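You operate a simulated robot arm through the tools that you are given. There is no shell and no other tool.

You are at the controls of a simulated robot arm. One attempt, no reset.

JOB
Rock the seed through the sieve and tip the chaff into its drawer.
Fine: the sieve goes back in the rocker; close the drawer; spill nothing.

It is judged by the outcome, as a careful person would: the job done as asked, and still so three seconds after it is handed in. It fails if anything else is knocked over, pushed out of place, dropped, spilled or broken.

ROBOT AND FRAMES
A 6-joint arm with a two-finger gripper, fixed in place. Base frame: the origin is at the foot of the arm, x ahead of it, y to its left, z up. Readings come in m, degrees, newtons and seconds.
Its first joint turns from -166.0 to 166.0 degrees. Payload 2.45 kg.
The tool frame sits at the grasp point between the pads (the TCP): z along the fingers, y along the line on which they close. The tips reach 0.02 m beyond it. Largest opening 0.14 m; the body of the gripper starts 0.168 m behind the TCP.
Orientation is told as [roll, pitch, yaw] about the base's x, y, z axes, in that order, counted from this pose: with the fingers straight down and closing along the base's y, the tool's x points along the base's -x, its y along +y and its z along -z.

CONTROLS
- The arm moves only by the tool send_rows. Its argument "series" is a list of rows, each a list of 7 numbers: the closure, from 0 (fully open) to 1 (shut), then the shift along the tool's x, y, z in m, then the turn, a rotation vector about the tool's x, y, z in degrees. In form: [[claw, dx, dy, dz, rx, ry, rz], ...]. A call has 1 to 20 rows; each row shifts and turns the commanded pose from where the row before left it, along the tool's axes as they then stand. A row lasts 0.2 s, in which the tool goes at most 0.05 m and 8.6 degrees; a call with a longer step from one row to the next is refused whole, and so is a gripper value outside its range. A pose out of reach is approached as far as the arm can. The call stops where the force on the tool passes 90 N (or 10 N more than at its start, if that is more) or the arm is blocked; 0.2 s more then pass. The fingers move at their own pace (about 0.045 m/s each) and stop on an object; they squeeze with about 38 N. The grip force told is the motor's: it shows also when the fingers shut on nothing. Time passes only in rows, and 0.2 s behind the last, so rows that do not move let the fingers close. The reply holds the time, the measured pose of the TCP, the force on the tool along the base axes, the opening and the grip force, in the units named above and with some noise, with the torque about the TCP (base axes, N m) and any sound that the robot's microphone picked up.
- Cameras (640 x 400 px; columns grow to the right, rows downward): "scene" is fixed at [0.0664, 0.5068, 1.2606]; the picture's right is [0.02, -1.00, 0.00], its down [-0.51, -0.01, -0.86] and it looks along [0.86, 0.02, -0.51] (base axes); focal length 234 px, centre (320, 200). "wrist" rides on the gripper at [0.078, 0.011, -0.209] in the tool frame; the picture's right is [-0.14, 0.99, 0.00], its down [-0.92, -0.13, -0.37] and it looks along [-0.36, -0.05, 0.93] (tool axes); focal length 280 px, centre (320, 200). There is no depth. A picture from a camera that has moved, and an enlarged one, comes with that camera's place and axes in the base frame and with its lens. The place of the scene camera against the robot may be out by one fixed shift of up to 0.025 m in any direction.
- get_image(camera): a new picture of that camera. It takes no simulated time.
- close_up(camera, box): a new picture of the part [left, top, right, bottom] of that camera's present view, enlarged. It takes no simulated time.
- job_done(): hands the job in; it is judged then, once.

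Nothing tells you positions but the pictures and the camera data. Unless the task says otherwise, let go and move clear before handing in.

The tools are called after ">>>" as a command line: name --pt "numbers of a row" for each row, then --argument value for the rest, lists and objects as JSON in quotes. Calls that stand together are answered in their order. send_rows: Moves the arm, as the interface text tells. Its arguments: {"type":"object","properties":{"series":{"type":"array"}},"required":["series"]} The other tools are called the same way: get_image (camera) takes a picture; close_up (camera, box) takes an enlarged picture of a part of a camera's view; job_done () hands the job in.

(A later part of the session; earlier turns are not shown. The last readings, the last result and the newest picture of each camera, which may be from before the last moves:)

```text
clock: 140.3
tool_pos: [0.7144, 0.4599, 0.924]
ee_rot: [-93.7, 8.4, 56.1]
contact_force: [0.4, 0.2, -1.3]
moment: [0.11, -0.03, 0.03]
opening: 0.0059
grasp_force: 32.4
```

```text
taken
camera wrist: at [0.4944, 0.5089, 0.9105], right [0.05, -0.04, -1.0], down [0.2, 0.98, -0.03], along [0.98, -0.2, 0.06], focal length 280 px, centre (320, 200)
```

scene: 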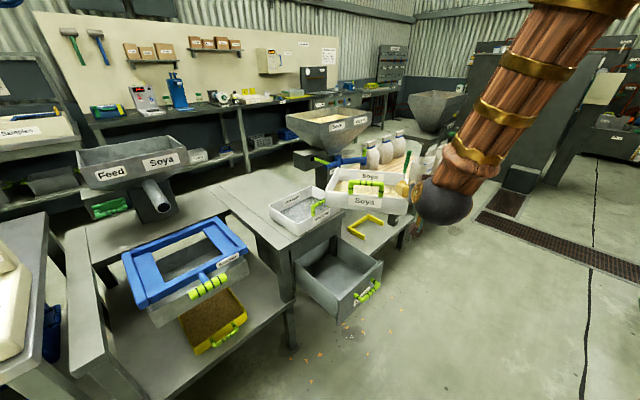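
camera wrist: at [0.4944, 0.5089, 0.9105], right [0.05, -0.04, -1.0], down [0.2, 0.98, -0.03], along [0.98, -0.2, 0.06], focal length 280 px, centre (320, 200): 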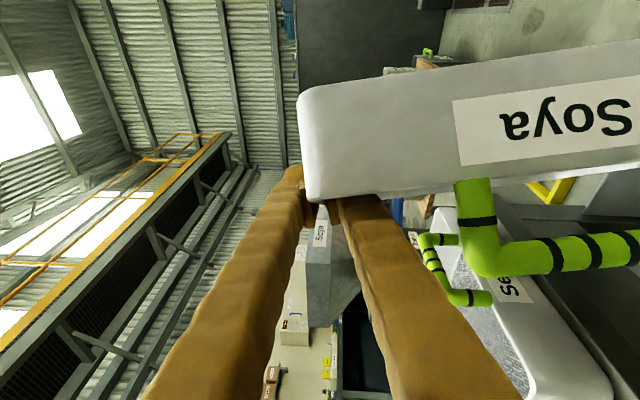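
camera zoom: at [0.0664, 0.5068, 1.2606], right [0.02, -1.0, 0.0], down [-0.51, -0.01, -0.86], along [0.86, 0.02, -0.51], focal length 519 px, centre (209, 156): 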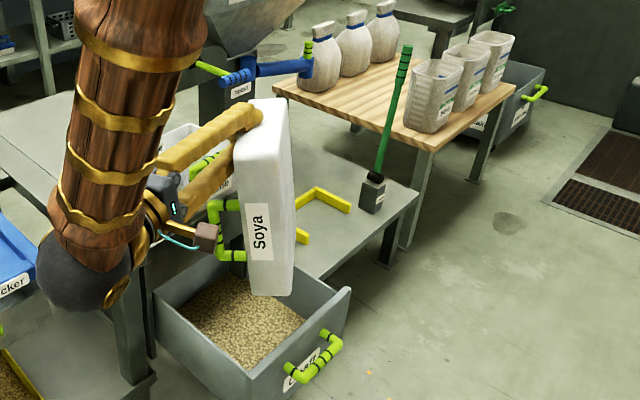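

The drawer holds the chaff and the load on my wrist fell from about 2.2 N to 1.3 N. I'll tip a bit more to shake out any remainder and check the spill situation around the drawer.

>>> send_rows --pt "1 -0.0195 0.0005 -0.0086 2.02 0 -4.57" --pt "1 -0.0195 0.0005 -0.0086 2.02 0 -4.57" --pt "1 -0.0195 0.0005 -0.0086 2.02 0 -4.57" --pt "1 0 0 0 0 0 0" --pt "1 0 0 0 0 0 0" --pt "1 0 0 0 0 0 0"

>>> close_up --camera "scene" --box '[270, 150, 430, 320]'

>>> get_image --camera "scene"

```text
clock: 141.8
tool_pos: [0.7217, 0.5218, 0.9083]
ee_rot: [-100.2, 21.9, 54.4]
contact_force: [-0.1, 0.6, -2.6]
moment: [0.12, 0.02, -0.01]
opening: 0.0058
grasp_force: 32.6
```

```text
2.35 times, centred on (350, 235) of scene
camera zoom: at [0.0664, 0.5068, 1.2606], right [0.02, -1.0, 0.0], down [-0.51, -0.01, -0.86], along [0.86, 0.02, -0.51], focal length 550 px, centre (249, 118)
```

zoom: 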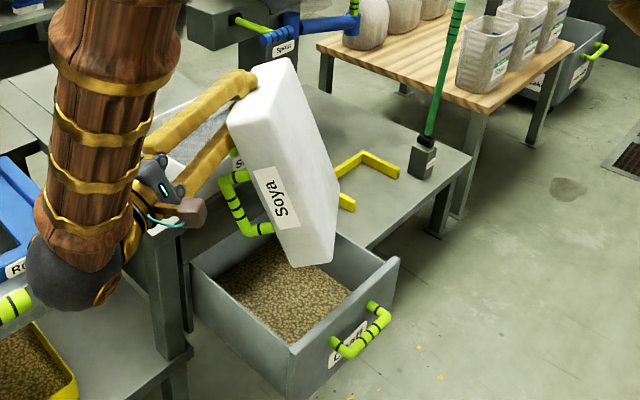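

```text
taken
```

scene: 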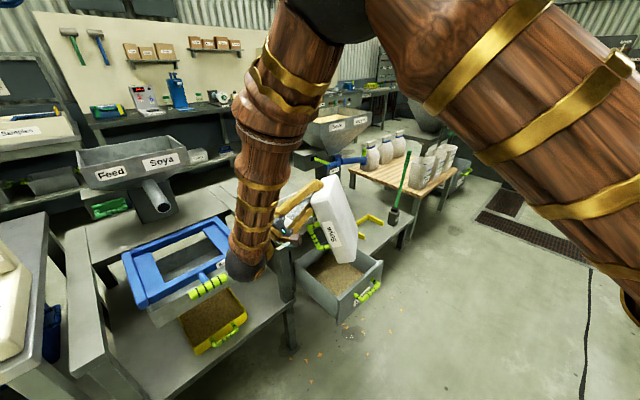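

Nothing outside the drawer, and the sieve looks emptied. Rolling it back the same way, pivoting about the lip.

>>> send_rows --pt "1 0.0195 0.0015 0.0086 -2.02 0 4.57" --pt "1 0.0195 0.0015 0.0086 -2.02 0 4.57" --pt "1 0.0195 0.0015 0.0086 -2.02 0 4.57" --pt "1 0.0195 0.0015 0.0086 -2.02 0 4.57" --pt "1 0.0195 0.0015 0.0086 -2.02 0 4.57" --pt "1 0.0195 0.0015 0.0086 -2.02 0 4.57" --pt "1 0.0195 0.0015 0.0086 -2.02 0 4.57" --pt "1 0.0195 0.0015 0.0086 -2.02 0 4.57" --pt "1 0.0195 0.0015 0.0086 -2.02 0 4.57" --pt "1 0.0195 0.0015 0.0086 -2.02 0 4.57" --pt "1 0.0195 0.0015 0.0086 -2.02 0 4.57" --pt "1 0.0195 0.0015 0.0086 -2.02 0 4.57" --pt "1 0.0195 0.0015 0.0086 -2.02 0 4.57" --pt "1 0.0195 0.0015 0.0086 -2.02 0 4.57" --pt "1 0.0195 0.0015 0.0086 -2.02 0 4.57"

>>> close_up --camera "scene" --box '[250, 130, 490, 330]'

```text
clock: 144.9
tool_pos: [0.6729, 0.2365, 0.8305]
ee_rot: [-63.5, -45.2, 45.1]
contact_force: [-0.8, -0.1, -2.1]
moment: [-0.16, 0.06, -0.01]
opening: 0.0058
grasp_force: 32.5
```

```text
2.00 times, centred on (370, 230) of scene
camera zoom: at [0.0664, 0.5068, 1.2606], right [0.02, -1.0, 0.0], down [-0.51, -0.01, -0.86], along [0.86, 0.02, -0.51], focal length 467 px, centre (220, 140)
```

zoom: 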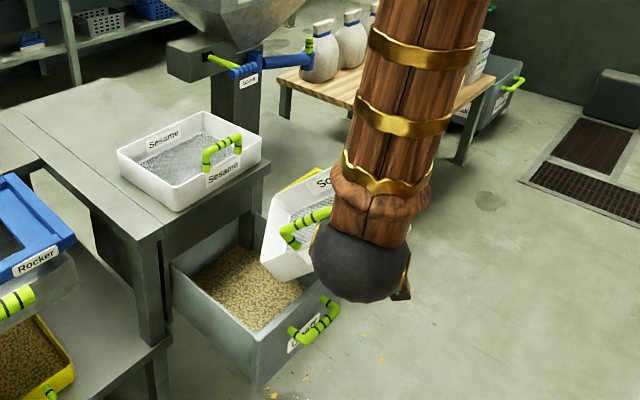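

I can see bare grey mesh inside the sieve, so it is empty and the chaff is all in the drawer. Levelling it out and rising.

>>> send_rows --pt "1 -0.0102 -0.0062 0.0013 -2.02 0 4.57" --pt "1 -0.0107 -0.0054 0.0012 -2.02 0 4.57" --pt "1 -0.0111 -0.0046 0.001 -2.02 0 4.57" --pt "1 -0.0114 -0.0037 0.0008 -2.02 0 4.57" --pt "1 -0.0117 -0.0028 0.0007 -2.02 0 4.57" --pt "1 -0.0119 -0.0019 0.0006 -2.02 0 4.57" --pt "1 -0.012 -0.001 0.0006 -2.02 0 4.57" --pt "1 -0.012 0 0.0006 -2.02 0 4.57" --pt "1 0 0 0 0 0 0"

>>> close_up --camera "scene" --box '[250, 130, 490, 330]'

```text
clock: 146.9
tool_pos: [0.7172, 0.2361, 0.916]
ee_rot: [2.0, -66.1, -11.6]
contact_force: [0.5, 0.4, -2.0]
moment: [-0.22, 0.08, 0.0]
opening: 0.0058
grasp_force: 32.6
```

```text
2.00 times, centred on (370, 230) of scene
camera zoom: at [0.0664, 0.5068, 1.2606], right [0.02, -1.0, 0.0], down [-0.51, -0.01, -0.86], along [0.86, 0.02, -0.51], focal length 467 px, centre (220, 140)
```

zoom: 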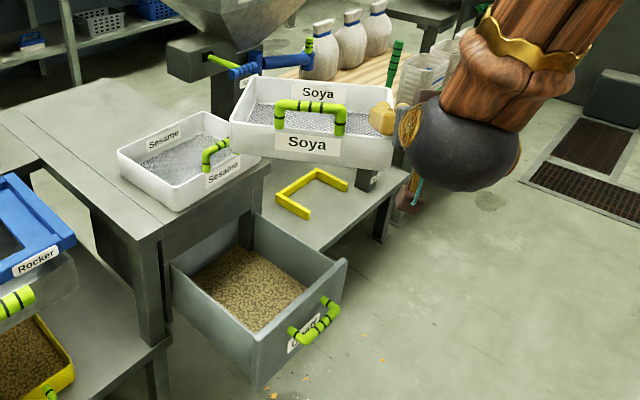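

Sieve empty and level again. Carrying it back along the same path to the rocker.

>>> send_rows --pt "1 0.0049 0.0326 -0.011 -3.136 0.046 -1.389" --pt "1 0.0041 0.0333 -0.0092 -3.136 0.046 -1.389" --pt "1 0.0033 0.0338 -0.0073 -3.136 0.046 -1.389" --pt "1 0.0024 0.0342 -0.0055 -3.136 0.046 -1.389" --pt "1 0.0016 0.0345 -0.0036 -3.136 0.046 -1.389" --pt "1 0.0008 0.0347 -0.0017 -3.136 0.046 -1.389" --pt "1 -0.0001 0.0347 0.0002 -3.136 0.046 -1.389" --pt "1 -0.0009 0.0347 0.0021 -3.136 0.046 -1.389"

>>> send_rows --pt "1 -0.0018 0.0345 0.004 -3.136 0.046 -1.389" --pt "1 -0.0026 0.0341 0.0059 -3.136 0.046 -1.389" --pt "1 -0.0034 0.0337 0.0077 -3.136 0.046 -1.389" --pt "1 -0.0042 0.0331 0.0096 -3.136 0.046 -1.389" --pt "1 -0.005 0.0325 0.0114 -3.136 0.046 -1.389" --pt "1 -0.0058 0.0317 0.0131 -3.136 0.046 -1.389" --pt "1 -0.0066 0.0307 0.0148 -3.136 0.046 -1.389" --pt "1 -0.0073 0.0297 0.0165 -3.136 0.046 -1.389" --pt "1 0 0 0 0 0 0"

>>> get_image --camera "scene"

>>> get_image --camera "wrist"

```text
clock: 148.8
tool_pos: [0.6666, 0.5102, 0.9209]
ee_rot: [2.0, -66.1, 15.8]
contact_force: [0.4, 0.5, -2.5]
moment: [-0.26, -0.06, -0.02]
opening: 0.006
grasp_force: 33.1
```

```text
clock: 150.8
tool_pos: [0.6173, 0.7824, 0.9224]
ee_rot: [2.1, -66.0, 43.4]
contact_force: [-0.2, 0.2, -2.2]
moment: [-0.22, -0.15, -0.02]
opening: 0.0058
grasp_force: 33.0
```

```text
taken
```

scene: 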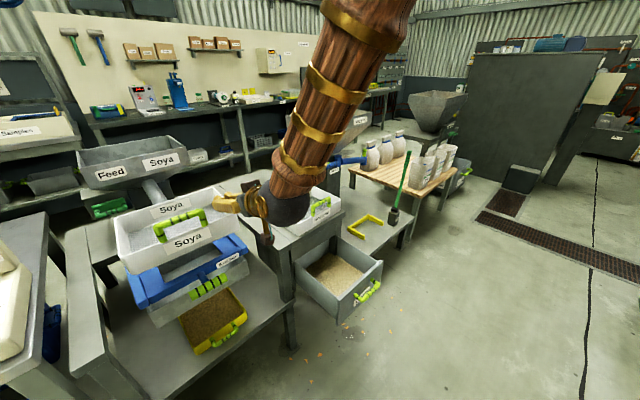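

```text
taken
camera wrist: at [0.4525, 0.6319, 0.9358], right [-0.66, 0.74, 0.14], down [0.13, -0.07, 0.99], along [0.74, 0.67, -0.04], focal length 280 px, centre (320, 200)
```

wrist: 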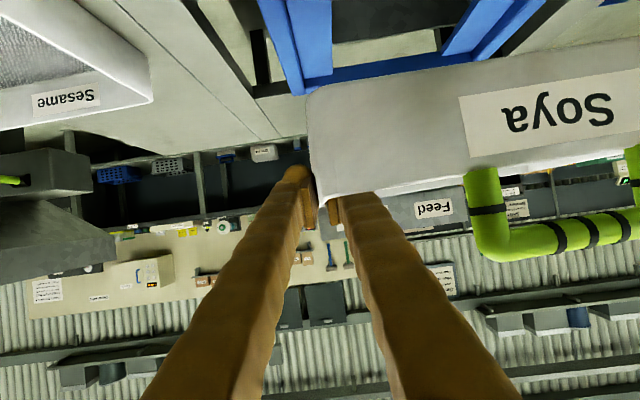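

Back in front of the rocker with the sieve unchanged in my grip. Lowering to the slide-in height first.

>>> send_rows --pt "1 0.0253 0 0.0112 0 0 0" --pt "1 0.0253 0 0.0112 0 0 0" --pt "1 0.0253 0 0.0112 0 0 0" --pt "1 0.0244 0 0.0108 0 0 0" --pt "1 0 0 0 0 0 0"

>>> close_up --camera "scene" --box '[90, 180, 330, 330]'

```text
clock: 151.9
tool_pos: [0.6145, 0.7817, 0.8163]
ee_rot: [2.1, -66.2, 43.2]
contact_force: [-0.2, -0.3, -2.0]
moment: [-0.22, -0.14, -0.04]
opening: 0.006
grasp_force: 32.4
```

```text
2.67 times, centred on (210, 255) of scene
camera zoom: at [0.0664, 0.5068, 1.2606], right [0.02, -1.0, 0.0], down [-0.51, -0.01, -0.86], along [0.86, 0.02, -0.51], focal length 623 px, centre (613, 53)
```

zoom: 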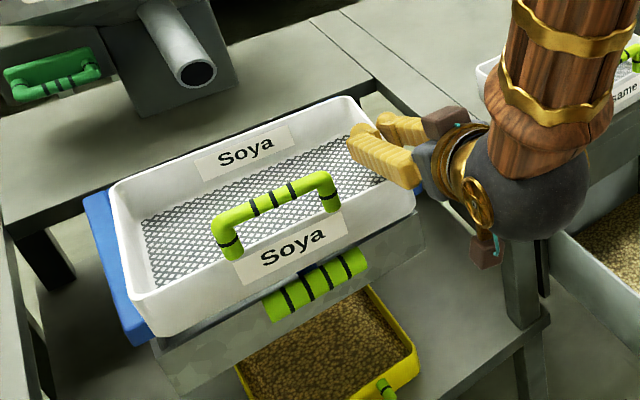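

Mesh is clean and the sieve is level at the same place as on the way out. Sliding it forward over the frame beneath the spout.

>>> send_rows --pt "1 0.0042 0 0.0018 0 0 0" --pt "1 -0.0081 0 0.0183 0 0 0" --pt "1 -0.0101 0 0.0229 0 0 0" --pt "1 -0.0101 0 0.0229 0 0 0" --pt "1 -0.0101 0 0.0229 0 0 0" --pt "1 -0.0086 0 0.0192 0 0 0" --pt "1 0 0 0 0 0 0"

>>> close_up --camera "scene" --box '[110, 190, 290, 310]'

>>> get_image --camera "wrist"

```text
clock: 153.6
tool_pos: [0.6984, 0.8639, 0.8085]
ee_rot: [2.1, -66.1, 43.2]
contact_force: [-1.2, 0.6, -2.7]
moment: [-0.2, -0.15, -0.02]
opening: 0.0058
grasp_force: 32.5
```

```text
3.33 times, centred on (200, 250) of scene
camera zoom: at [0.0664, 0.5068, 1.2606], right [0.02, -1.0, 0.0], down [-0.51, -0.01, -0.86], along [0.86, 0.02, -0.51], focal length 779 px, centre (720, 33)
```

zoom: 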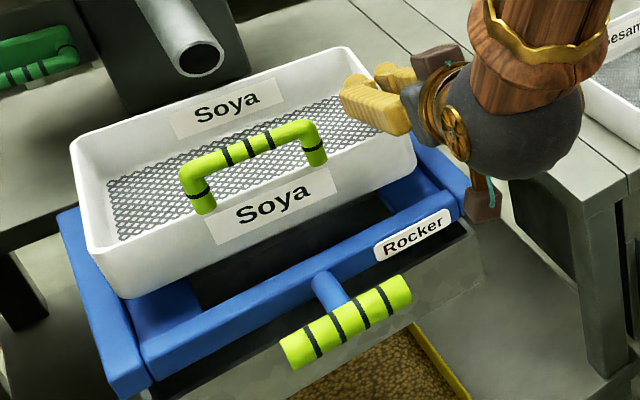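

```text
taken
camera wrist: at [0.5336, 0.7136, 0.8224], right [-0.66, 0.74, 0.14], down [0.13, -0.07, 0.99], along [0.74, 0.67, -0.04], focal length 280 px, centre (320, 200)
```

wrist: 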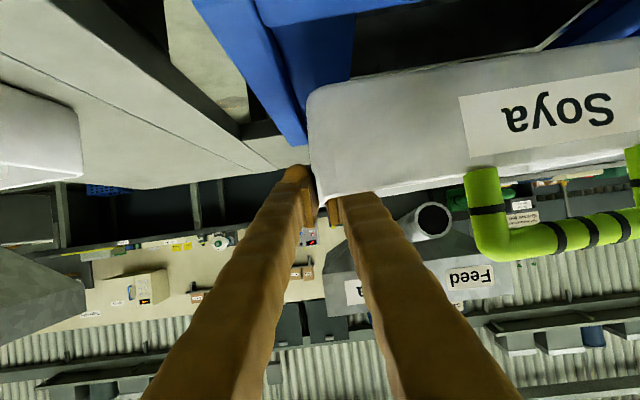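

Aligned to within about 2 mm of where I lifted it. Making that correction and lowering gently into the frame.

>>> send_rows --pt "1 0.0005 0.0016 -0.0012 0 0 0" --pt "1 0.0091 0 0.004 0 0 0" --pt "1 0.0091 0 0.004 0 0 0" --pt "1 0 0 0 0 0 0"

>>> close_up --camera "scene" --box '[110, 190, 290, 310]'

```text
clock: 154.6
tool_pos: [0.695, 0.8647, 0.7905]
ee_rot: [2.0, -66.2, 43.2]
contact_force: [0.1, 0.4, 1.1]
moment: [0.09, 0.32, -0.18]
opening: 0.0061
grasp_force: 32.9
```

```text
3.33 times, centred on (200, 250) of scene
camera zoom: at [0.0664, 0.5068, 1.2606], right [0.02, -1.0, 0.0], down [-0.51, -0.01, -0.86], along [0.86, 0.02, -0.51], focal length 779 px, centre (720, 33)
```

zoom: 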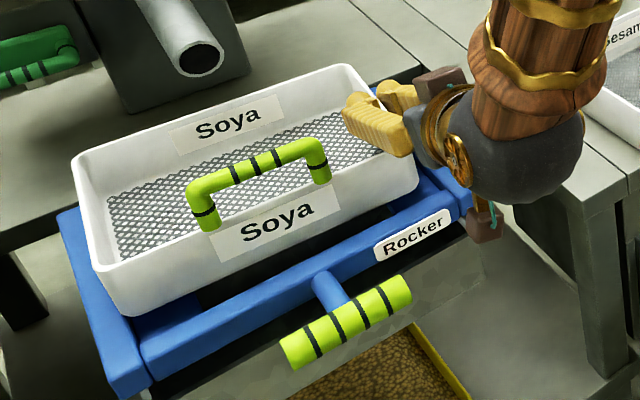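

There's light contact on the left-front about 18 mm above the seat, so a corner is landing on the frame's edge. I'll look closely before pressing further.

>>> close_up --camera "scene" --box '[120, 240, 190, 310]'

>>> close_up --camera "scene" --box '[180, 205, 260, 275]'

>>> close_up --camera "wrist" --box '[220, 0, 640, 220]'

```text
5.71 times, centred on (155, 275) of scene
camera zoom: at [0.0664, 0.5068, 1.2606], right [0.02, -1.0, 0.0], down [-0.51, -0.01, -0.86], along [0.86, 0.02, -0.51], focal length 1335 px, centre (1263, -229)
```

zoom: 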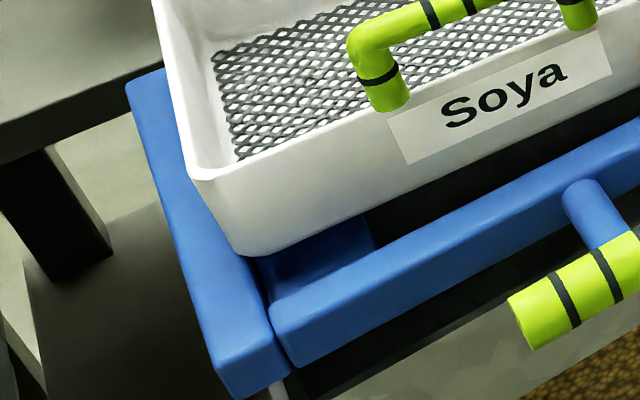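

```text
5.71 times, centred on (220, 240) of scene
camera zoom: at [0.0664, 0.5068, 1.2606], right [0.02, -1.0, 0.0], down [-0.51, -0.01, -0.86], along [0.86, 0.02, -0.51], focal length 1335 px, centre (891, -29)
```

zoom: 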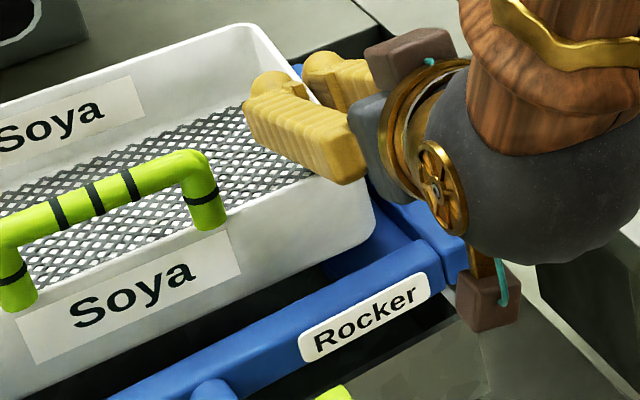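

```text
1.52 times, centred on (430, 110) of wrist
camera zoom: at [0.5295, 0.7141, 0.8031], right [-0.66, 0.74, 0.14], down [0.13, -0.07, 0.99], along [0.74, 0.67, -0.04], focal length 427 px, centre (152, 337)
```

zoom: 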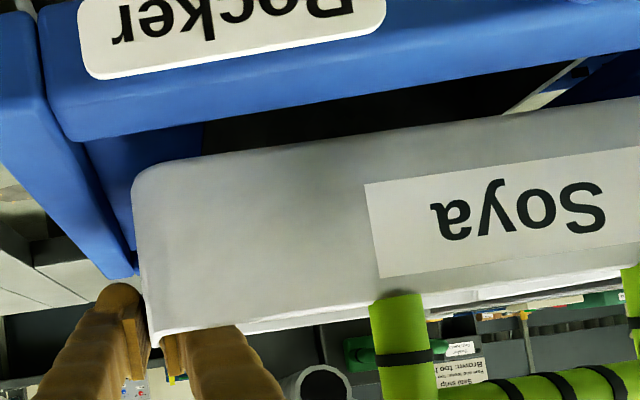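

The left wall is sitting on the left rail, with a gap showing on the right. I'll lift slightly, shift 3 mm to the right and try again.

>>> send_rows --pt "1 -0.0046 0 -0.002 0 0 0" --pt "1 0 -0.003 0 0 0 0" --pt "1 0.0046 0 0.002 0 0 0" --pt "1 0 0 0 0 0 0"

>>> close_up --camera "scene" --box '[120, 240, 190, 310]'

```text
clock: 155.6
tool_pos: [0.6978, 0.8622, 0.7903]
ee_rot: [2.0, -66.2, 43.2]
contact_force: [9.7, -5.0, 1.7]
moment: [0.28, -0.13, -0.23]
opening: 0.0058
grasp_force: 32.8
```

```text
5.71 times, centred on (155, 275) of scene
camera zoom: at [0.0664, 0.5068, 1.2606], right [0.02, -1.0, 0.0], down [-0.51, -0.01, -0.86], along [0.86, 0.02, -0.51], focal length 1335 px, centre (1263, -229)
```

zoom: 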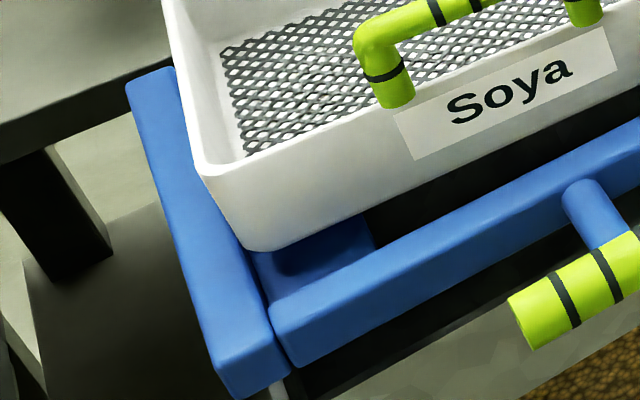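

Now it's pushing sideways off the left rail, so I need a bit more to the right. Another 3 mm.

>>> send_rows --pt "1 -0.0037 0 -0.0016 0 0 0" --pt "1 0 -0.003 0 0 0 0" --pt "1 0.0037 0 0.0016 0 0 0" --pt "1 0 0 0 0 0 0"

>>> close_up --camera "scene" --box '[110, 190, 290, 310]'

```text
clock: 156.6
tool_pos: [0.6998, 0.8615, 0.7897]
ee_rot: [2.1, -66.1, 43.3]
contact_force: [-0.3, 0.5, -0.6]
moment: [0.29, 0.01, -0.13]
opening: 0.006
grasp_force: 33.2
```

```text
3.33 times, centred on (200, 250) of scene
camera zoom: at [0.0664, 0.5068, 1.2606], right [0.02, -1.0, 0.0], down [-0.51, -0.01, -0.86], along [0.86, 0.02, -0.51], focal length 779 px, centre (720, 33)
```

zoom: 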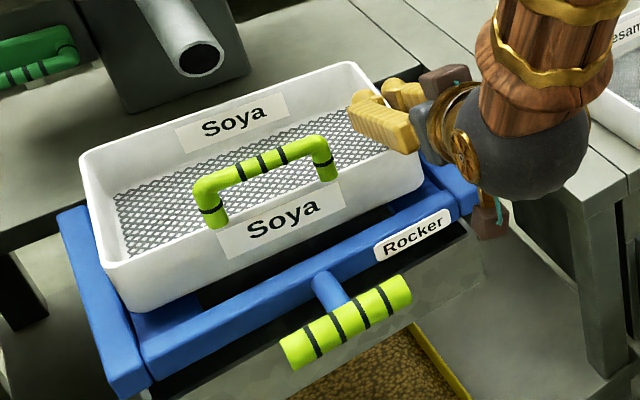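

Contact has moved to the rear-left corner. A closer look there before adjusting.

>>> close_up --camera "scene" --box '[115, 220, 175, 290]'

>>> close_up --camera "scene" --box '[190, 200, 260, 260]'

>>> get_image --camera "wrist"

```text
5.71 times, centred on (145, 255) of scene
camera zoom: at [0.0664, 0.5068, 1.2606], right [0.02, -1.0, 0.0], down [-0.51, -0.01, -0.86], along [0.86, 0.02, -0.51], focal length 1335 px, centre (1320, -114)
```

zoom: 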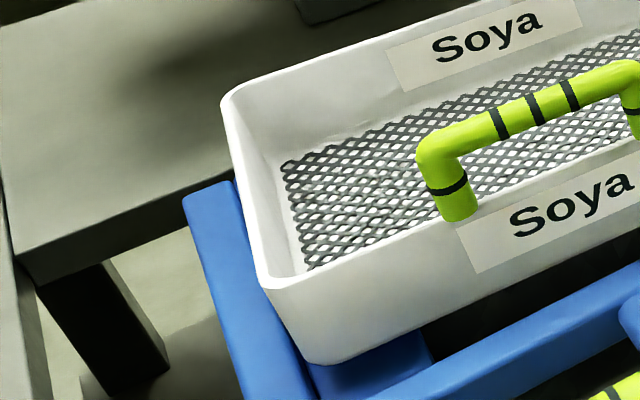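

```text
6.67 times, centred on (225, 230) of scene
camera zoom: at [0.0664, 0.5068, 1.2606], right [0.02, -1.0, 0.0], down [-0.51, -0.01, -0.86], along [0.86, 0.02, -0.51], focal length 1557 px, centre (953, 0)
```

zoom: 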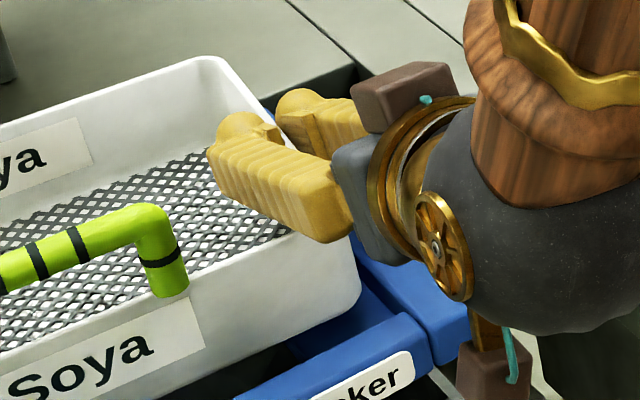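

```text
taken
camera wrist: at [0.5335, 0.7104, 0.8029], right [-0.66, 0.74, 0.14], down [0.13, -0.07, 0.99], along [0.74, 0.67, -0.04], focal length 280 px, centre (320, 200)
```

wrist: 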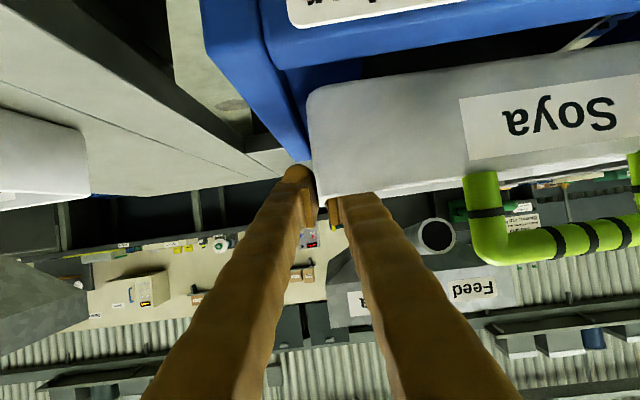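

The sieve looks about 3° yawed against the frame because its rear-left corner is catching. I'll lift free and re-check its alignment before correcting.

>>> send_rows --pt "1 -0.0091 0 -0.004 0 0 0" --pt "1 -0.0046 0 -0.002 0 0 0" --pt "1 0 0 0 0 0 0"

>>> close_up --camera "scene" --box '[115, 200, 215, 300]'

>>> close_up --camera "scene" --box '[110, 190, 290, 310]'

```text
clock: 157.3
tool_pos: [0.7003, 0.8618, 0.8042]
ee_rot: [2.0, -66.1, 43.3]
contact_force: [0.2, -0.1, -2.4]
moment: [-0.2, -0.13, 0.02]
opening: 0.0061
grasp_force: 33.1
```

```text
4.00 times, centred on (165, 250) of scene
camera zoom: at [0.0664, 0.5068, 1.2606], right [0.02, -1.0, 0.0], down [-0.51, -0.01, -0.86], along [0.86, 0.02, -0.51], focal length 934 px, centre (940, 0)
```

zoom: 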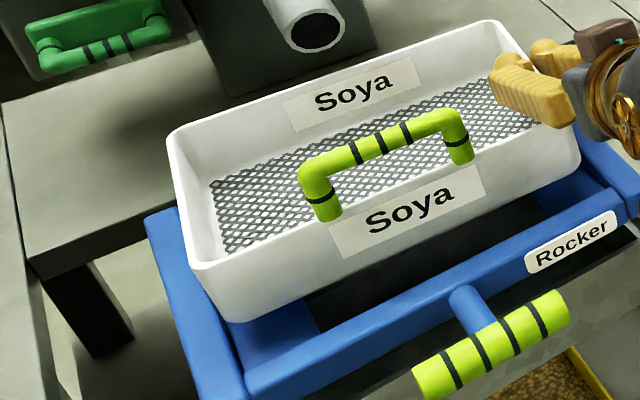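

```text
3.33 times, centred on (200, 250) of scene
camera zoom: at [0.0664, 0.5068, 1.2606], right [0.02, -1.0, 0.0], down [-0.51, -0.01, -0.86], along [0.86, 0.02, -0.51], focal length 779 px, centre (720, 33)
```

zoom: 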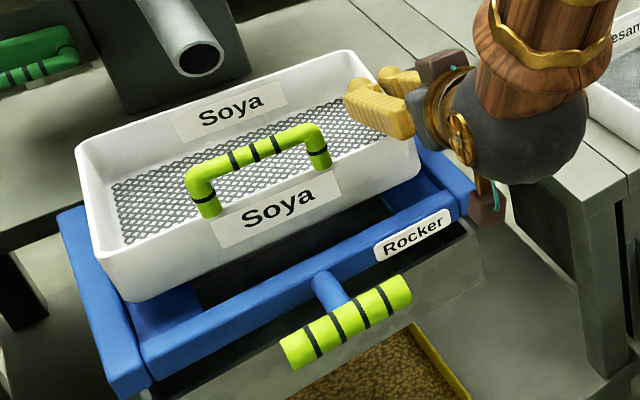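

In free air the sieve itself sits about 4° clockwise of the frame in my grip. I'll turn the hand 4° to square it up and re-centre it sideways.

>>> send_rows --pt "1 0 0 0 -1.83 0.03 -0.81" --pt "1 0 0 0 -1.83 0.03 -0.81" --pt "1 0 0.003 -0.001 0 0 0" --pt "1 0 0 0 0 0 0"

>>> close_up --camera "scene" --box '[115, 200, 215, 300]'

>>> close_up --camera "scene" --box '[110, 190, 290, 310]'

```text
clock: 158.3
tool_pos: [0.6968, 0.8622, 0.8045]
ee_rot: [2.1, -66.1, 47.2]
contact_force: [-0.1, -0.2, -1.9]
moment: [-0.2, -0.2, 0.0]
opening: 0.0057
grasp_force: 32.8
```

```text
4.00 times, centred on (165, 250) of scene
camera zoom: at [0.0664, 0.5068, 1.2606], right [0.02, -1.0, 0.0], down [-0.51, -0.01, -0.86], along [0.86, 0.02, -0.51], focal length 934 px, centre (940, 0)
```

zoom: 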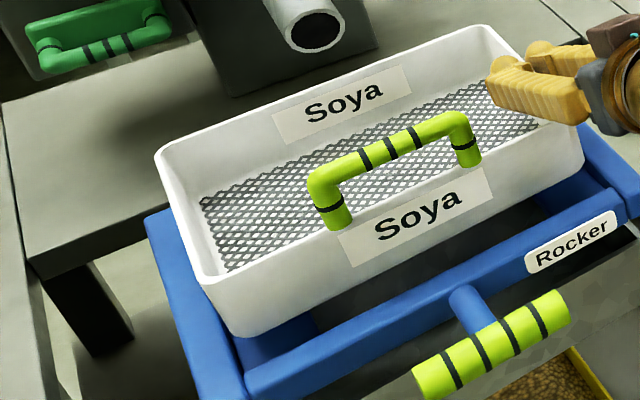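

```text
3.33 times, centred on (200, 250) of scene
camera zoom: at [0.0664, 0.5068, 1.2606], right [0.02, -1.0, 0.0], down [-0.51, -0.01, -0.86], along [0.86, 0.02, -0.51], focal length 779 px, centre (720, 33)
```

zoom: 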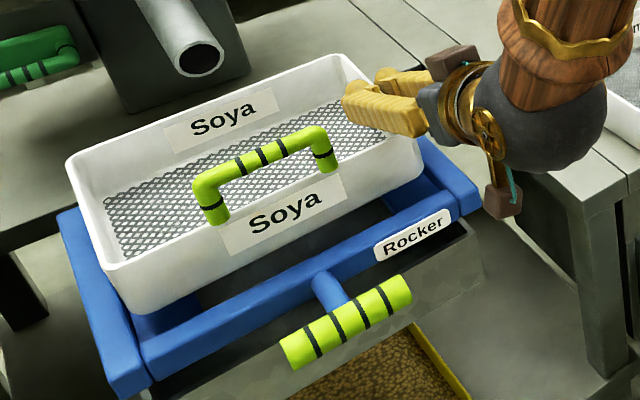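

Now parallel to the rails, with the edges inside on both sides. Lowering again in small steps.

>>> send_rows --pt "1 0.0091 0 0.004 0 0 0" --pt "1 0.0064 0 0.0028 0 0 0" --pt "1 0 0 0 0 0 0"

>>> close_up --camera "scene" --box '[110, 190, 290, 310]'

```text
clock: 159.2
tool_pos: [0.696, 0.8626, 0.7878]
ee_rot: [2.1, -66.1, 47.4]
contact_force: [-0.3, 0.3, -2.1]
moment: [-0.21, -0.2, -0.03]
opening: 0.0061
grasp_force: 32.4
```

```text
3.33 times, centred on (200, 250) of scene
camera zoom: at [0.0664, 0.5068, 1.2606], right [0.02, -1.0, 0.0], down [-0.51, -0.01, -0.86], along [0.86, 0.02, -0.51], focal length 779 px, centre (720, 33)
```

zoom: 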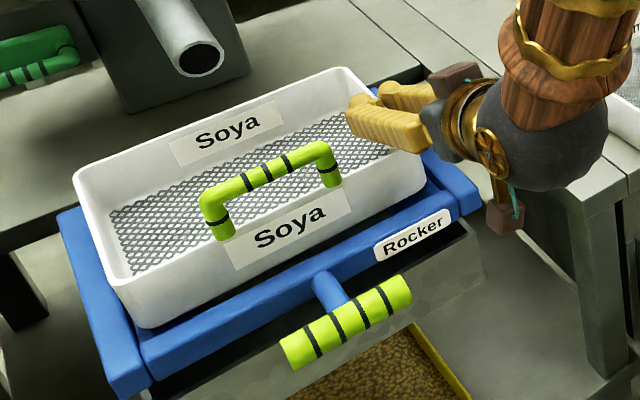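

No contact this time: it is entering the frame cleanly. Lowering the rest.

>>> send_rows --pt "1 0.0055 0 0.0024 0 0 0" --pt "1 0.0046 0 0.002 0 0 0" --pt "1 0 0 0 0 0 0"

>>> close_up --camera "scene" --box '[110, 190, 290, 310]'

```text
clock: 159.9
tool_pos: [0.6965, 0.8619, 0.7772]
ee_rot: [2.1, -66.1, 47.2]
contact_force: [0.3, -0.5, -0.6]
moment: [-0.02, 0.1, -0.08]
opening: 0.006
grasp_force: 32.8
```

```text
3.33 times, centred on (200, 250) of scene
camera zoom: at [0.0664, 0.5068, 1.2606], right [0.02, -1.0, 0.0], down [-0.51, -0.01, -0.86], along [0.86, 0.02, -0.51], focal length 779 px, centre (720, 33)
```

zoom: 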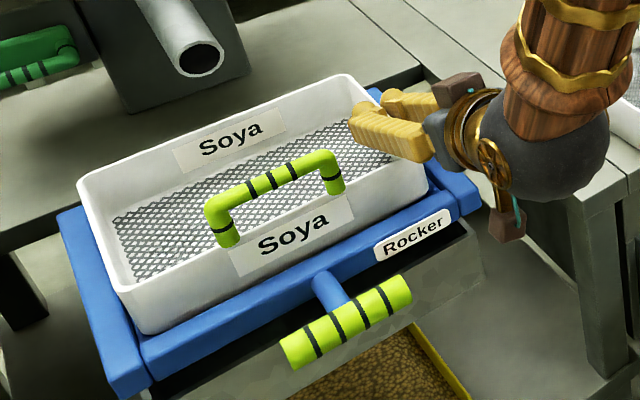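

It's touching its seat (about 1.5 N taken up). A few more millimetres down, then I'll check it's fully home.

>>> send_rows --pt "1 0.0027 0 0.0012 0 0 0" --pt "1 0.0018 0 0.0008 0 0 0" --pt "1 0 0 0 0 0 0"

>>> close_up --camera "scene" --box '[110, 200, 260, 300]'

>>> get_image --camera "wrist"

```text
clock: 160.8
tool_pos: [0.6967, 0.863, 0.7726]
ee_rot: [2.1, -66.1, 47.3]
contact_force: [1.4, 1.2, 5.2]
moment: [-0.07, 0.61, -0.22]
opening: 0.0062
grasp_force: 33.1
```

```text
4.00 times, centred on (185, 250) of scene
camera zoom: at [0.0664, 0.5068, 1.2606], right [0.02, -1.0, 0.0], down [-0.51, -0.01, -0.86], along [0.86, 0.02, -0.51], focal length 934 px, centre (860, 0)
```

zoom: 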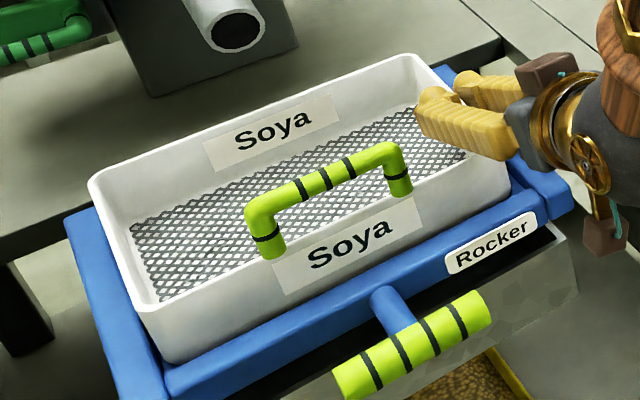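

```text
taken
camera wrist: at [0.5416, 0.7009, 0.7858], right [-0.71, 0.69, 0.14], down [0.13, -0.07, 0.99], along [0.69, 0.72, -0.04], focal length 280 px, centre (320, 200)
```

wrist: 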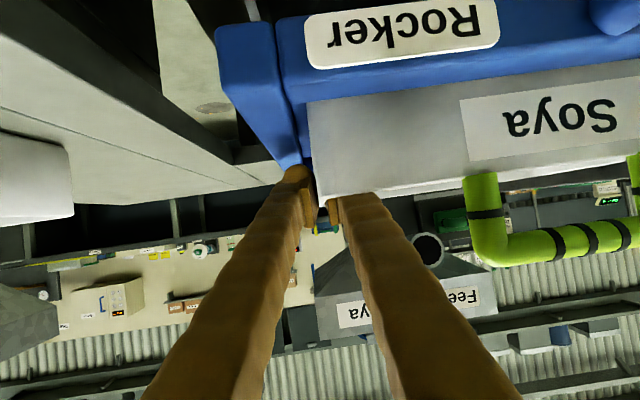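

It is down at the original seat height and my hand is pressing slightly. I'll ease up 2 mm and open the fingers gently to let it settle.

>>> send_rows --pt "1 -0.0018 0 -0.0008 0 0 0" --pt "0.94 0 0 0 0 0 0" --pt "0.9 0 0 0 0 0 0" --pt "0.85 0 0 0 0 0 0" --pt "0.78 0 0 0 0 0 0" --pt "0.757 0 0 0 0 0 0"

>>> close_up --camera "scene" --box '[110, 200, 260, 300]'

>>> get_image --camera "wrist"

```text
clock: 162.2
tool_pos: [0.697, 0.8615, 0.7737]
ee_rot: [2.1, -66.1, 47.2]
contact_force: [-0.4, 0.7, 0.3]
moment: [-0.02, 0.0, 0.02]
opening: 0.0341
grasp_force: 0.2
```

```text
4.00 times, centred on (185, 250) of scene
camera zoom: at [0.0664, 0.5068, 1.2606], right [0.02, -1.0, 0.0], down [-0.51, -0.01, -0.86], along [0.86, 0.02, -0.51], focal length 934 px, centre (860, 0)
```

zoom: 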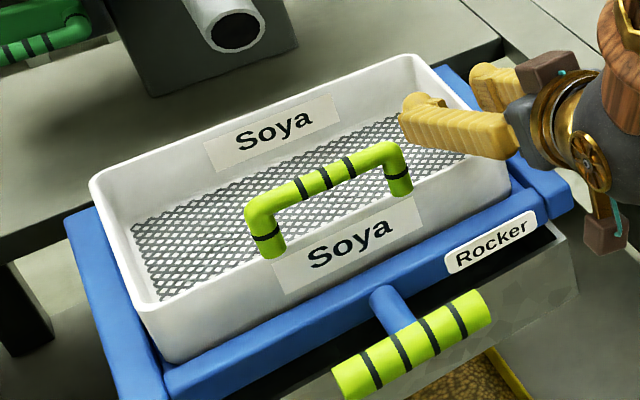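

```text
taken
camera wrist: at [0.5418, 0.7004, 0.7871], right [-0.71, 0.69, 0.14], down [0.13, -0.07, 0.99], along [0.69, 0.72, -0.04], focal length 280 px, centre (320, 200)
```

wrist: 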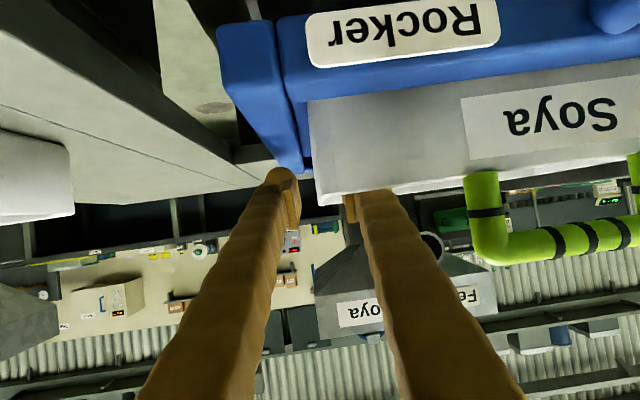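

Released; the sieve sits in the rocker frame. Withdrawing straight back along the tool axis.

>>> send_rows --pt "0.757 0 0 -0.015 0 0 0" --pt "0.757 0 0 -0.025 0 0 0" --pt "0.757 0 0 -0.035 0 0 0" --pt "0.757 0 0 -0.045 0 0 0" --pt "0.757 0 0 -0.045 0 0 0" --pt "0.757 0 0 -0.045 0 0 0" --pt "0.757 -0.03 0 -0.02 0 0 0"

>>> close_up --camera "scene" --box '[110, 200, 260, 300]'

>>> get_image --camera "wrist"

>>> close_up --camera "scene" --box '[110, 205, 240, 290]'

```text
clock: 163.8
tool_pos: [0.5673, 0.7106, 0.8957]
ee_rot: [2.1, -65.9, 47.3]
contact_force: [-0.4, -0.5, -0.1]
moment: [0.01, -0.01, -0.03]
opening: 0.0339
grasp_force: 0.2
```

```text
4.00 times, centred on (185, 250) of scene
camera zoom: at [0.0664, 0.5068, 1.2606], right [0.02, -1.0, 0.0], down [-0.51, -0.01, -0.86], along [0.86, 0.02, -0.51], focal length 934 px, centre (860, 0)
```

zoom: 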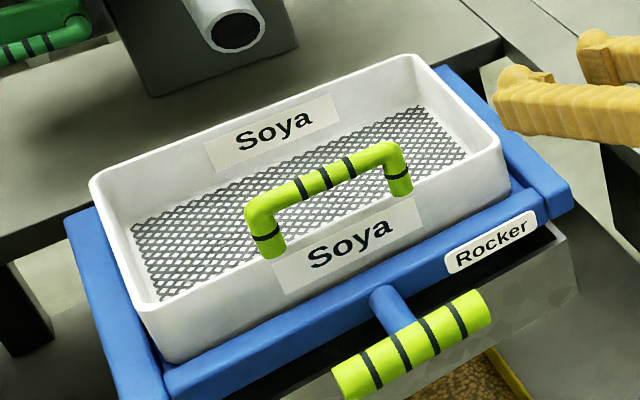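

```text
taken
camera wrist: at [0.4121, 0.5487, 0.9084], right [-0.71, 0.69, 0.14], down [0.13, -0.07, 0.99], along [0.69, 0.72, -0.04], focal length 280 px, centre (320, 200)
```

wrist: 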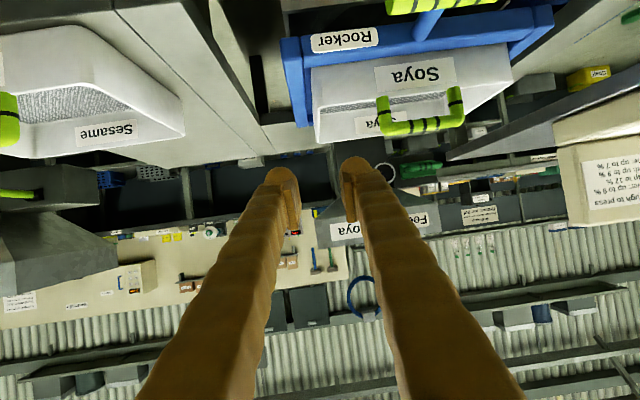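

```text
4.71 times, centred on (175, 248) of scene
camera zoom: at [0.0664, 0.5068, 1.2606], right [0.02, -1.0, 0.0], down [-0.51, -0.01, -0.86], along [0.86, 0.02, -0.51], focal length 1099 px, centre (1002, -24)
```

zoom: 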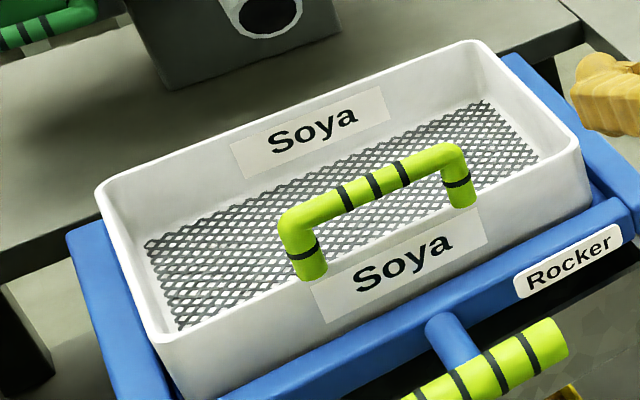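

The sieve is back in the rocker, level at its original height. Last is the drawer: I'll draw the arm in, swing to the drawer side at height and keep the fingers closed for pushing.

>>> send_rows --pt "1 -0.0018 0 -0.041 0 0 0" --pt "1 -0.0018 0 -0.041 0 0 0" --pt "1 -0.0018 0 -0.041 0 0 0" --pt "1 0.0006 -0.0488 -0.0013 3.2 0 1.42" --pt "1 0.0006 -0.0488 -0.0013 3.2 0 1.42" --pt "1 0.0006 -0.0488 -0.0013 3.2 0 1.42" --pt "1 0.0006 -0.0488 -0.0013 3.2 0 1.42" --pt "1 0.0006 -0.0488 -0.0013 3.2 0 1.42" --pt "1 0.0006 -0.0488 -0.0013 3.2 0 1.42"

>>> get_image --camera "scene"

```text
clock: 165.8
tool_pos: [0.6771, 0.4019, 0.9441]
ee_rot: [1.8, -65.7, 26.4]
contact_force: [-0.3, 0.2, 0.6]
moment: [0.02, 0.01, 0.0]
opening: 0.0
grasp_force: 29.2
```

```text
taken
```

scene: 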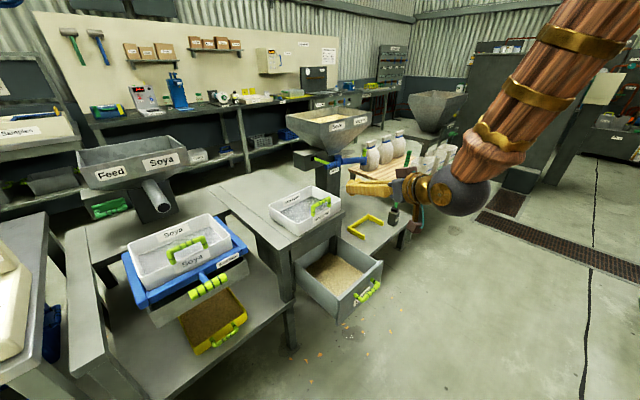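

Sieve, pan and drawer all look right. I'll bring the tool down to a steep angle, turning about the wrist, to get in front of the drawer handle.

>>> send_rows --pt "1 0.0213 0 -0.0008 0 4.07 0" --pt "1 0.0213 0 -0.0008 0 4.07 0" --pt "1 0.0213 0 -0.0008 0 4.07 0" --pt "1 0.0213 0 -0.0008 0 4.07 0" --pt "1 0.0213 0 -0.0008 0 4.07 0" --pt "1 0.0213 0 -0.0008 0 4.07 0" --pt "1 0.0213 0 -0.0008 0 4.07 0" --pt "1 0.0213 0 -0.0008 0 4.07 0" --pt "1 0.0213 0 -0.0008 0 4.07 0"

>>> get_image --camera "wrist"

```text
clock: 167.8
tool_pos: [0.5644, 0.3418, 0.8085]
ee_rot: [0.9, -29.1, 27.6]
contact_force: [0.3, 0.3, -1.2]
moment: [0.02, 0.0, 0.0]
opening: 0.0
grasp_force: 29.6
```

```text
taken
camera wrist: at [0.4101, 0.2692, 0.9521], right [-0.36, 0.93, 0.08], down [0.62, 0.17, 0.77], along [0.7, 0.33, -0.64], focal length 280 px, centre (320, 200)
```

wrist: 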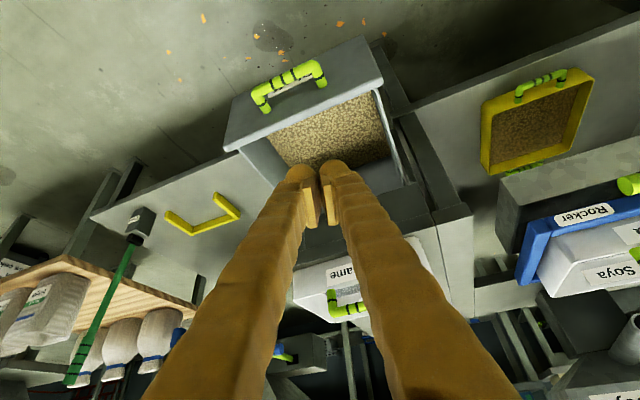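

I can see the open drawer and its handle below. Moving to the near side of the handle and down in front of it.

>>> send_rows --pt "1 0.0067 -0.0272 -0.0038 0 0 0" --pt "1 0.0067 -0.0272 -0.0038 0 0 0" --pt "1 0.0193 0 0.0348 0 0 0" --pt "1 0.0193 0 0.0348 0 0 0" --pt "1 0.0193 0 0.0348 0 0 0" --pt "1 0.0193 0 0.0348 0 0 0"

>>> get_image --camera "wrist"

>>> close_up --camera "scene" --box '[270, 190, 490, 340]'

```text
clock: 169.2
tool_pos: [0.5778, 0.2898, 0.6455]
ee_rot: [0.9, -29.0, 27.7]
contact_force: [-0.4, 1.1, 1.0]
moment: [0.0, 0.0, 0.0]
opening: 0.0003
grasp_force: 29.4
```

```text
taken
camera wrist: at [0.4229, 0.2165, 0.79], right [-0.36, 0.93, 0.08], down [0.62, 0.17, 0.77], along [0.7, 0.33, -0.64], focal length 280 px, centre (320, 200)
```

wrist: 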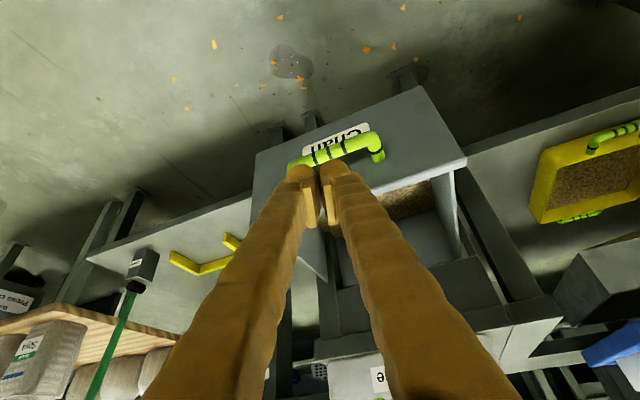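

```text
2.67 times, centred on (380, 265) of scene
camera zoom: at [0.0664, 0.5068, 1.2606], right [0.02, -1.0, 0.0], down [-0.51, -0.01, -0.86], along [0.86, 0.02, -0.51], focal length 623 px, centre (160, 27)
```

zoom: 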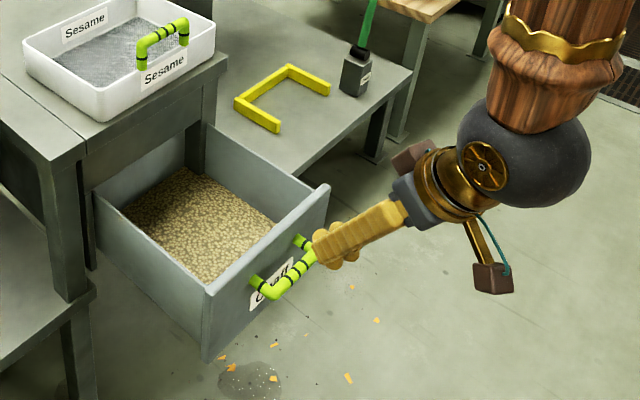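

The fingertips are just on my side of the handle. I'll shift another 8 mm clear and go down to handle height.

>>> send_rows --pt "1 0.0067 -0.0023 -0.0037 0 0 0" --pt "1 0.0187 0 0.0336 0 0 0" --pt "1 0.0187 0 0.0336 0 0 0" --pt "1 0.0187 0 0.0336 0 0 0" --pt "1 0 0 0 0 0 0"

>>> get_image --camera "wrist"

>>> close_up --camera "scene" --box '[270, 190, 490, 340]'

```text
clock: 170.3
tool_pos: [0.5774, 0.2898, 0.528]
ee_rot: [0.9, -29.2, 27.7]
contact_force: [-0.2, 0.0, -0.3]
moment: [-0.02, 0.03, 0.0]
opening: 0.0
grasp_force: 29.7
out of reach, approached as far as the arm can: row 1
```

```text
taken
camera wrist: at [0.4224, 0.2168, 0.6733], right [-0.36, 0.93, 0.08], down [0.62, 0.17, 0.77], along [0.7, 0.33, -0.63], focal length 280 px, centre (320, 200)
```

wrist: 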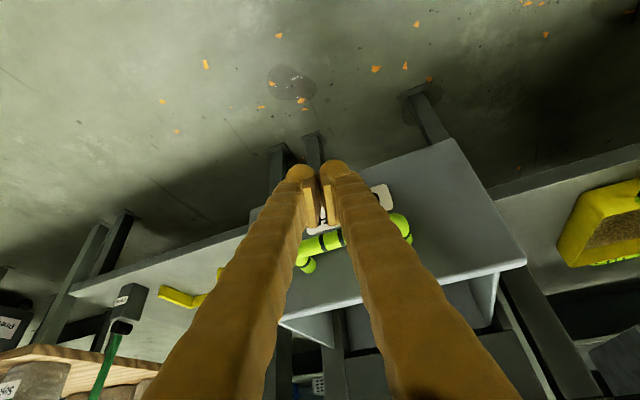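

```text
2.67 times, centred on (380, 265) of scene
camera zoom: at [0.0664, 0.5068, 1.2606], right [0.02, -1.0, 0.0], down [-0.51, -0.01, -0.86], along [0.86, 0.02, -0.51], focal length 623 px, centre (160, 27)
```

zoom: 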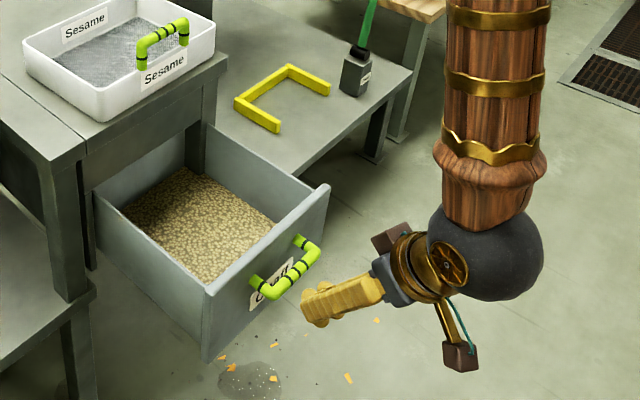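

The closed fingers are in front of the handle bar. Pushing the drawer in smoothly along its slide.

>>> send_rows --pt "1 -0.0125 0.0044 0.007 0 0 0" --pt "1 -0.0125 0.0044 0.007 0 0 0" --pt "1 -0.0125 0.0044 0.007 0 0 0" --pt "1 -0.0125 0.0044 0.007 0 0 0" --pt "1 0 0 0 0 0 0"

>>> close_up --camera "scene" --box '[270, 190, 490, 340]'

```text
clock: 171.6
tool_pos: [0.6206, 0.3317, 0.5301]
ee_rot: [0.9, -29.1, 27.8]
contact_force: [0.4, -0.7, -1.4]
moment: [0.01, 0.0, -0.01]
opening: 0.0
grasp_force: 29.4
```

```text
2.67 times, centred on (380, 265) of scene
camera zoom: at [0.0664, 0.5068, 1.2606], right [0.02, -1.0, 0.0], down [-0.51, -0.01, -0.86], along [0.86, 0.02, -0.51], focal length 623 px, centre (160, 27)
```

zoom: 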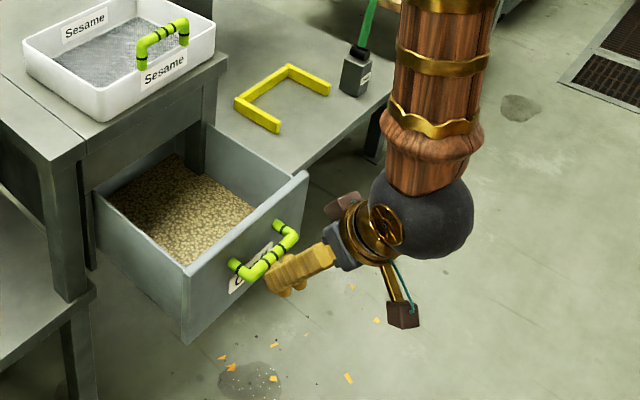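

The drawer is sliding in nicely. Continuing.

>>> send_rows --pt "1 -0.0139 0.0049 0.0078 0 0 0" --pt "1 -0.0139 0.0049 0.0078 0 0 0" --pt "1 -0.0139 0.0049 0.0078 0 0 0" --pt "1 -0.0139 0.0049 0.0078 0 0 0" --pt "1 -0.0139 0.0049 0.0078 0 0 0" --pt "1 -0.0139 0.0049 0.0078 0 0 0" --pt "1 -0.0139 0.0049 0.0078 0 0 0" --pt "1 -0.0139 0.0049 0.0078 0 0 0" --pt "1 0 0 0 0 0 0"

>>> close_up --camera "scene" --box '[260, 190, 440, 320]'

```text
clock: 173.6
tool_pos: [0.713, 0.4266, 0.5301]
ee_rot: [0.9, -29.1, 27.7]
contact_force: [-1.3, 0.1, 0.0]
moment: [-0.01, 0.04, 0.02]
opening: 0.0
grasp_force: 29.6
```

```text
3.08 times, centred on (350, 255) of scene
camera zoom: at [0.0664, 0.5068, 1.2606], right [0.02, -1.0, 0.0], down [-0.51, -0.01, -0.86], along [0.86, 0.02, -0.51], focal length 719 px, centre (228, 31)
```

zoom: 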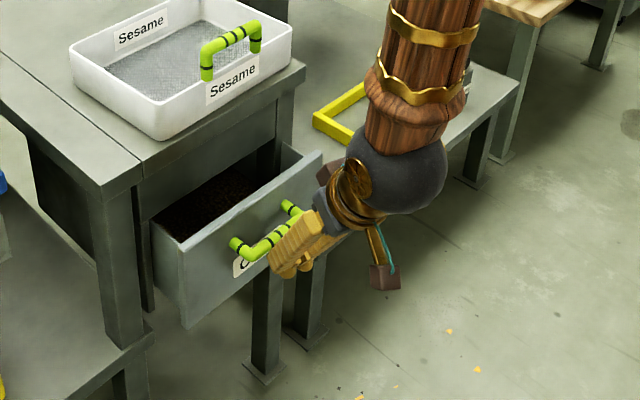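

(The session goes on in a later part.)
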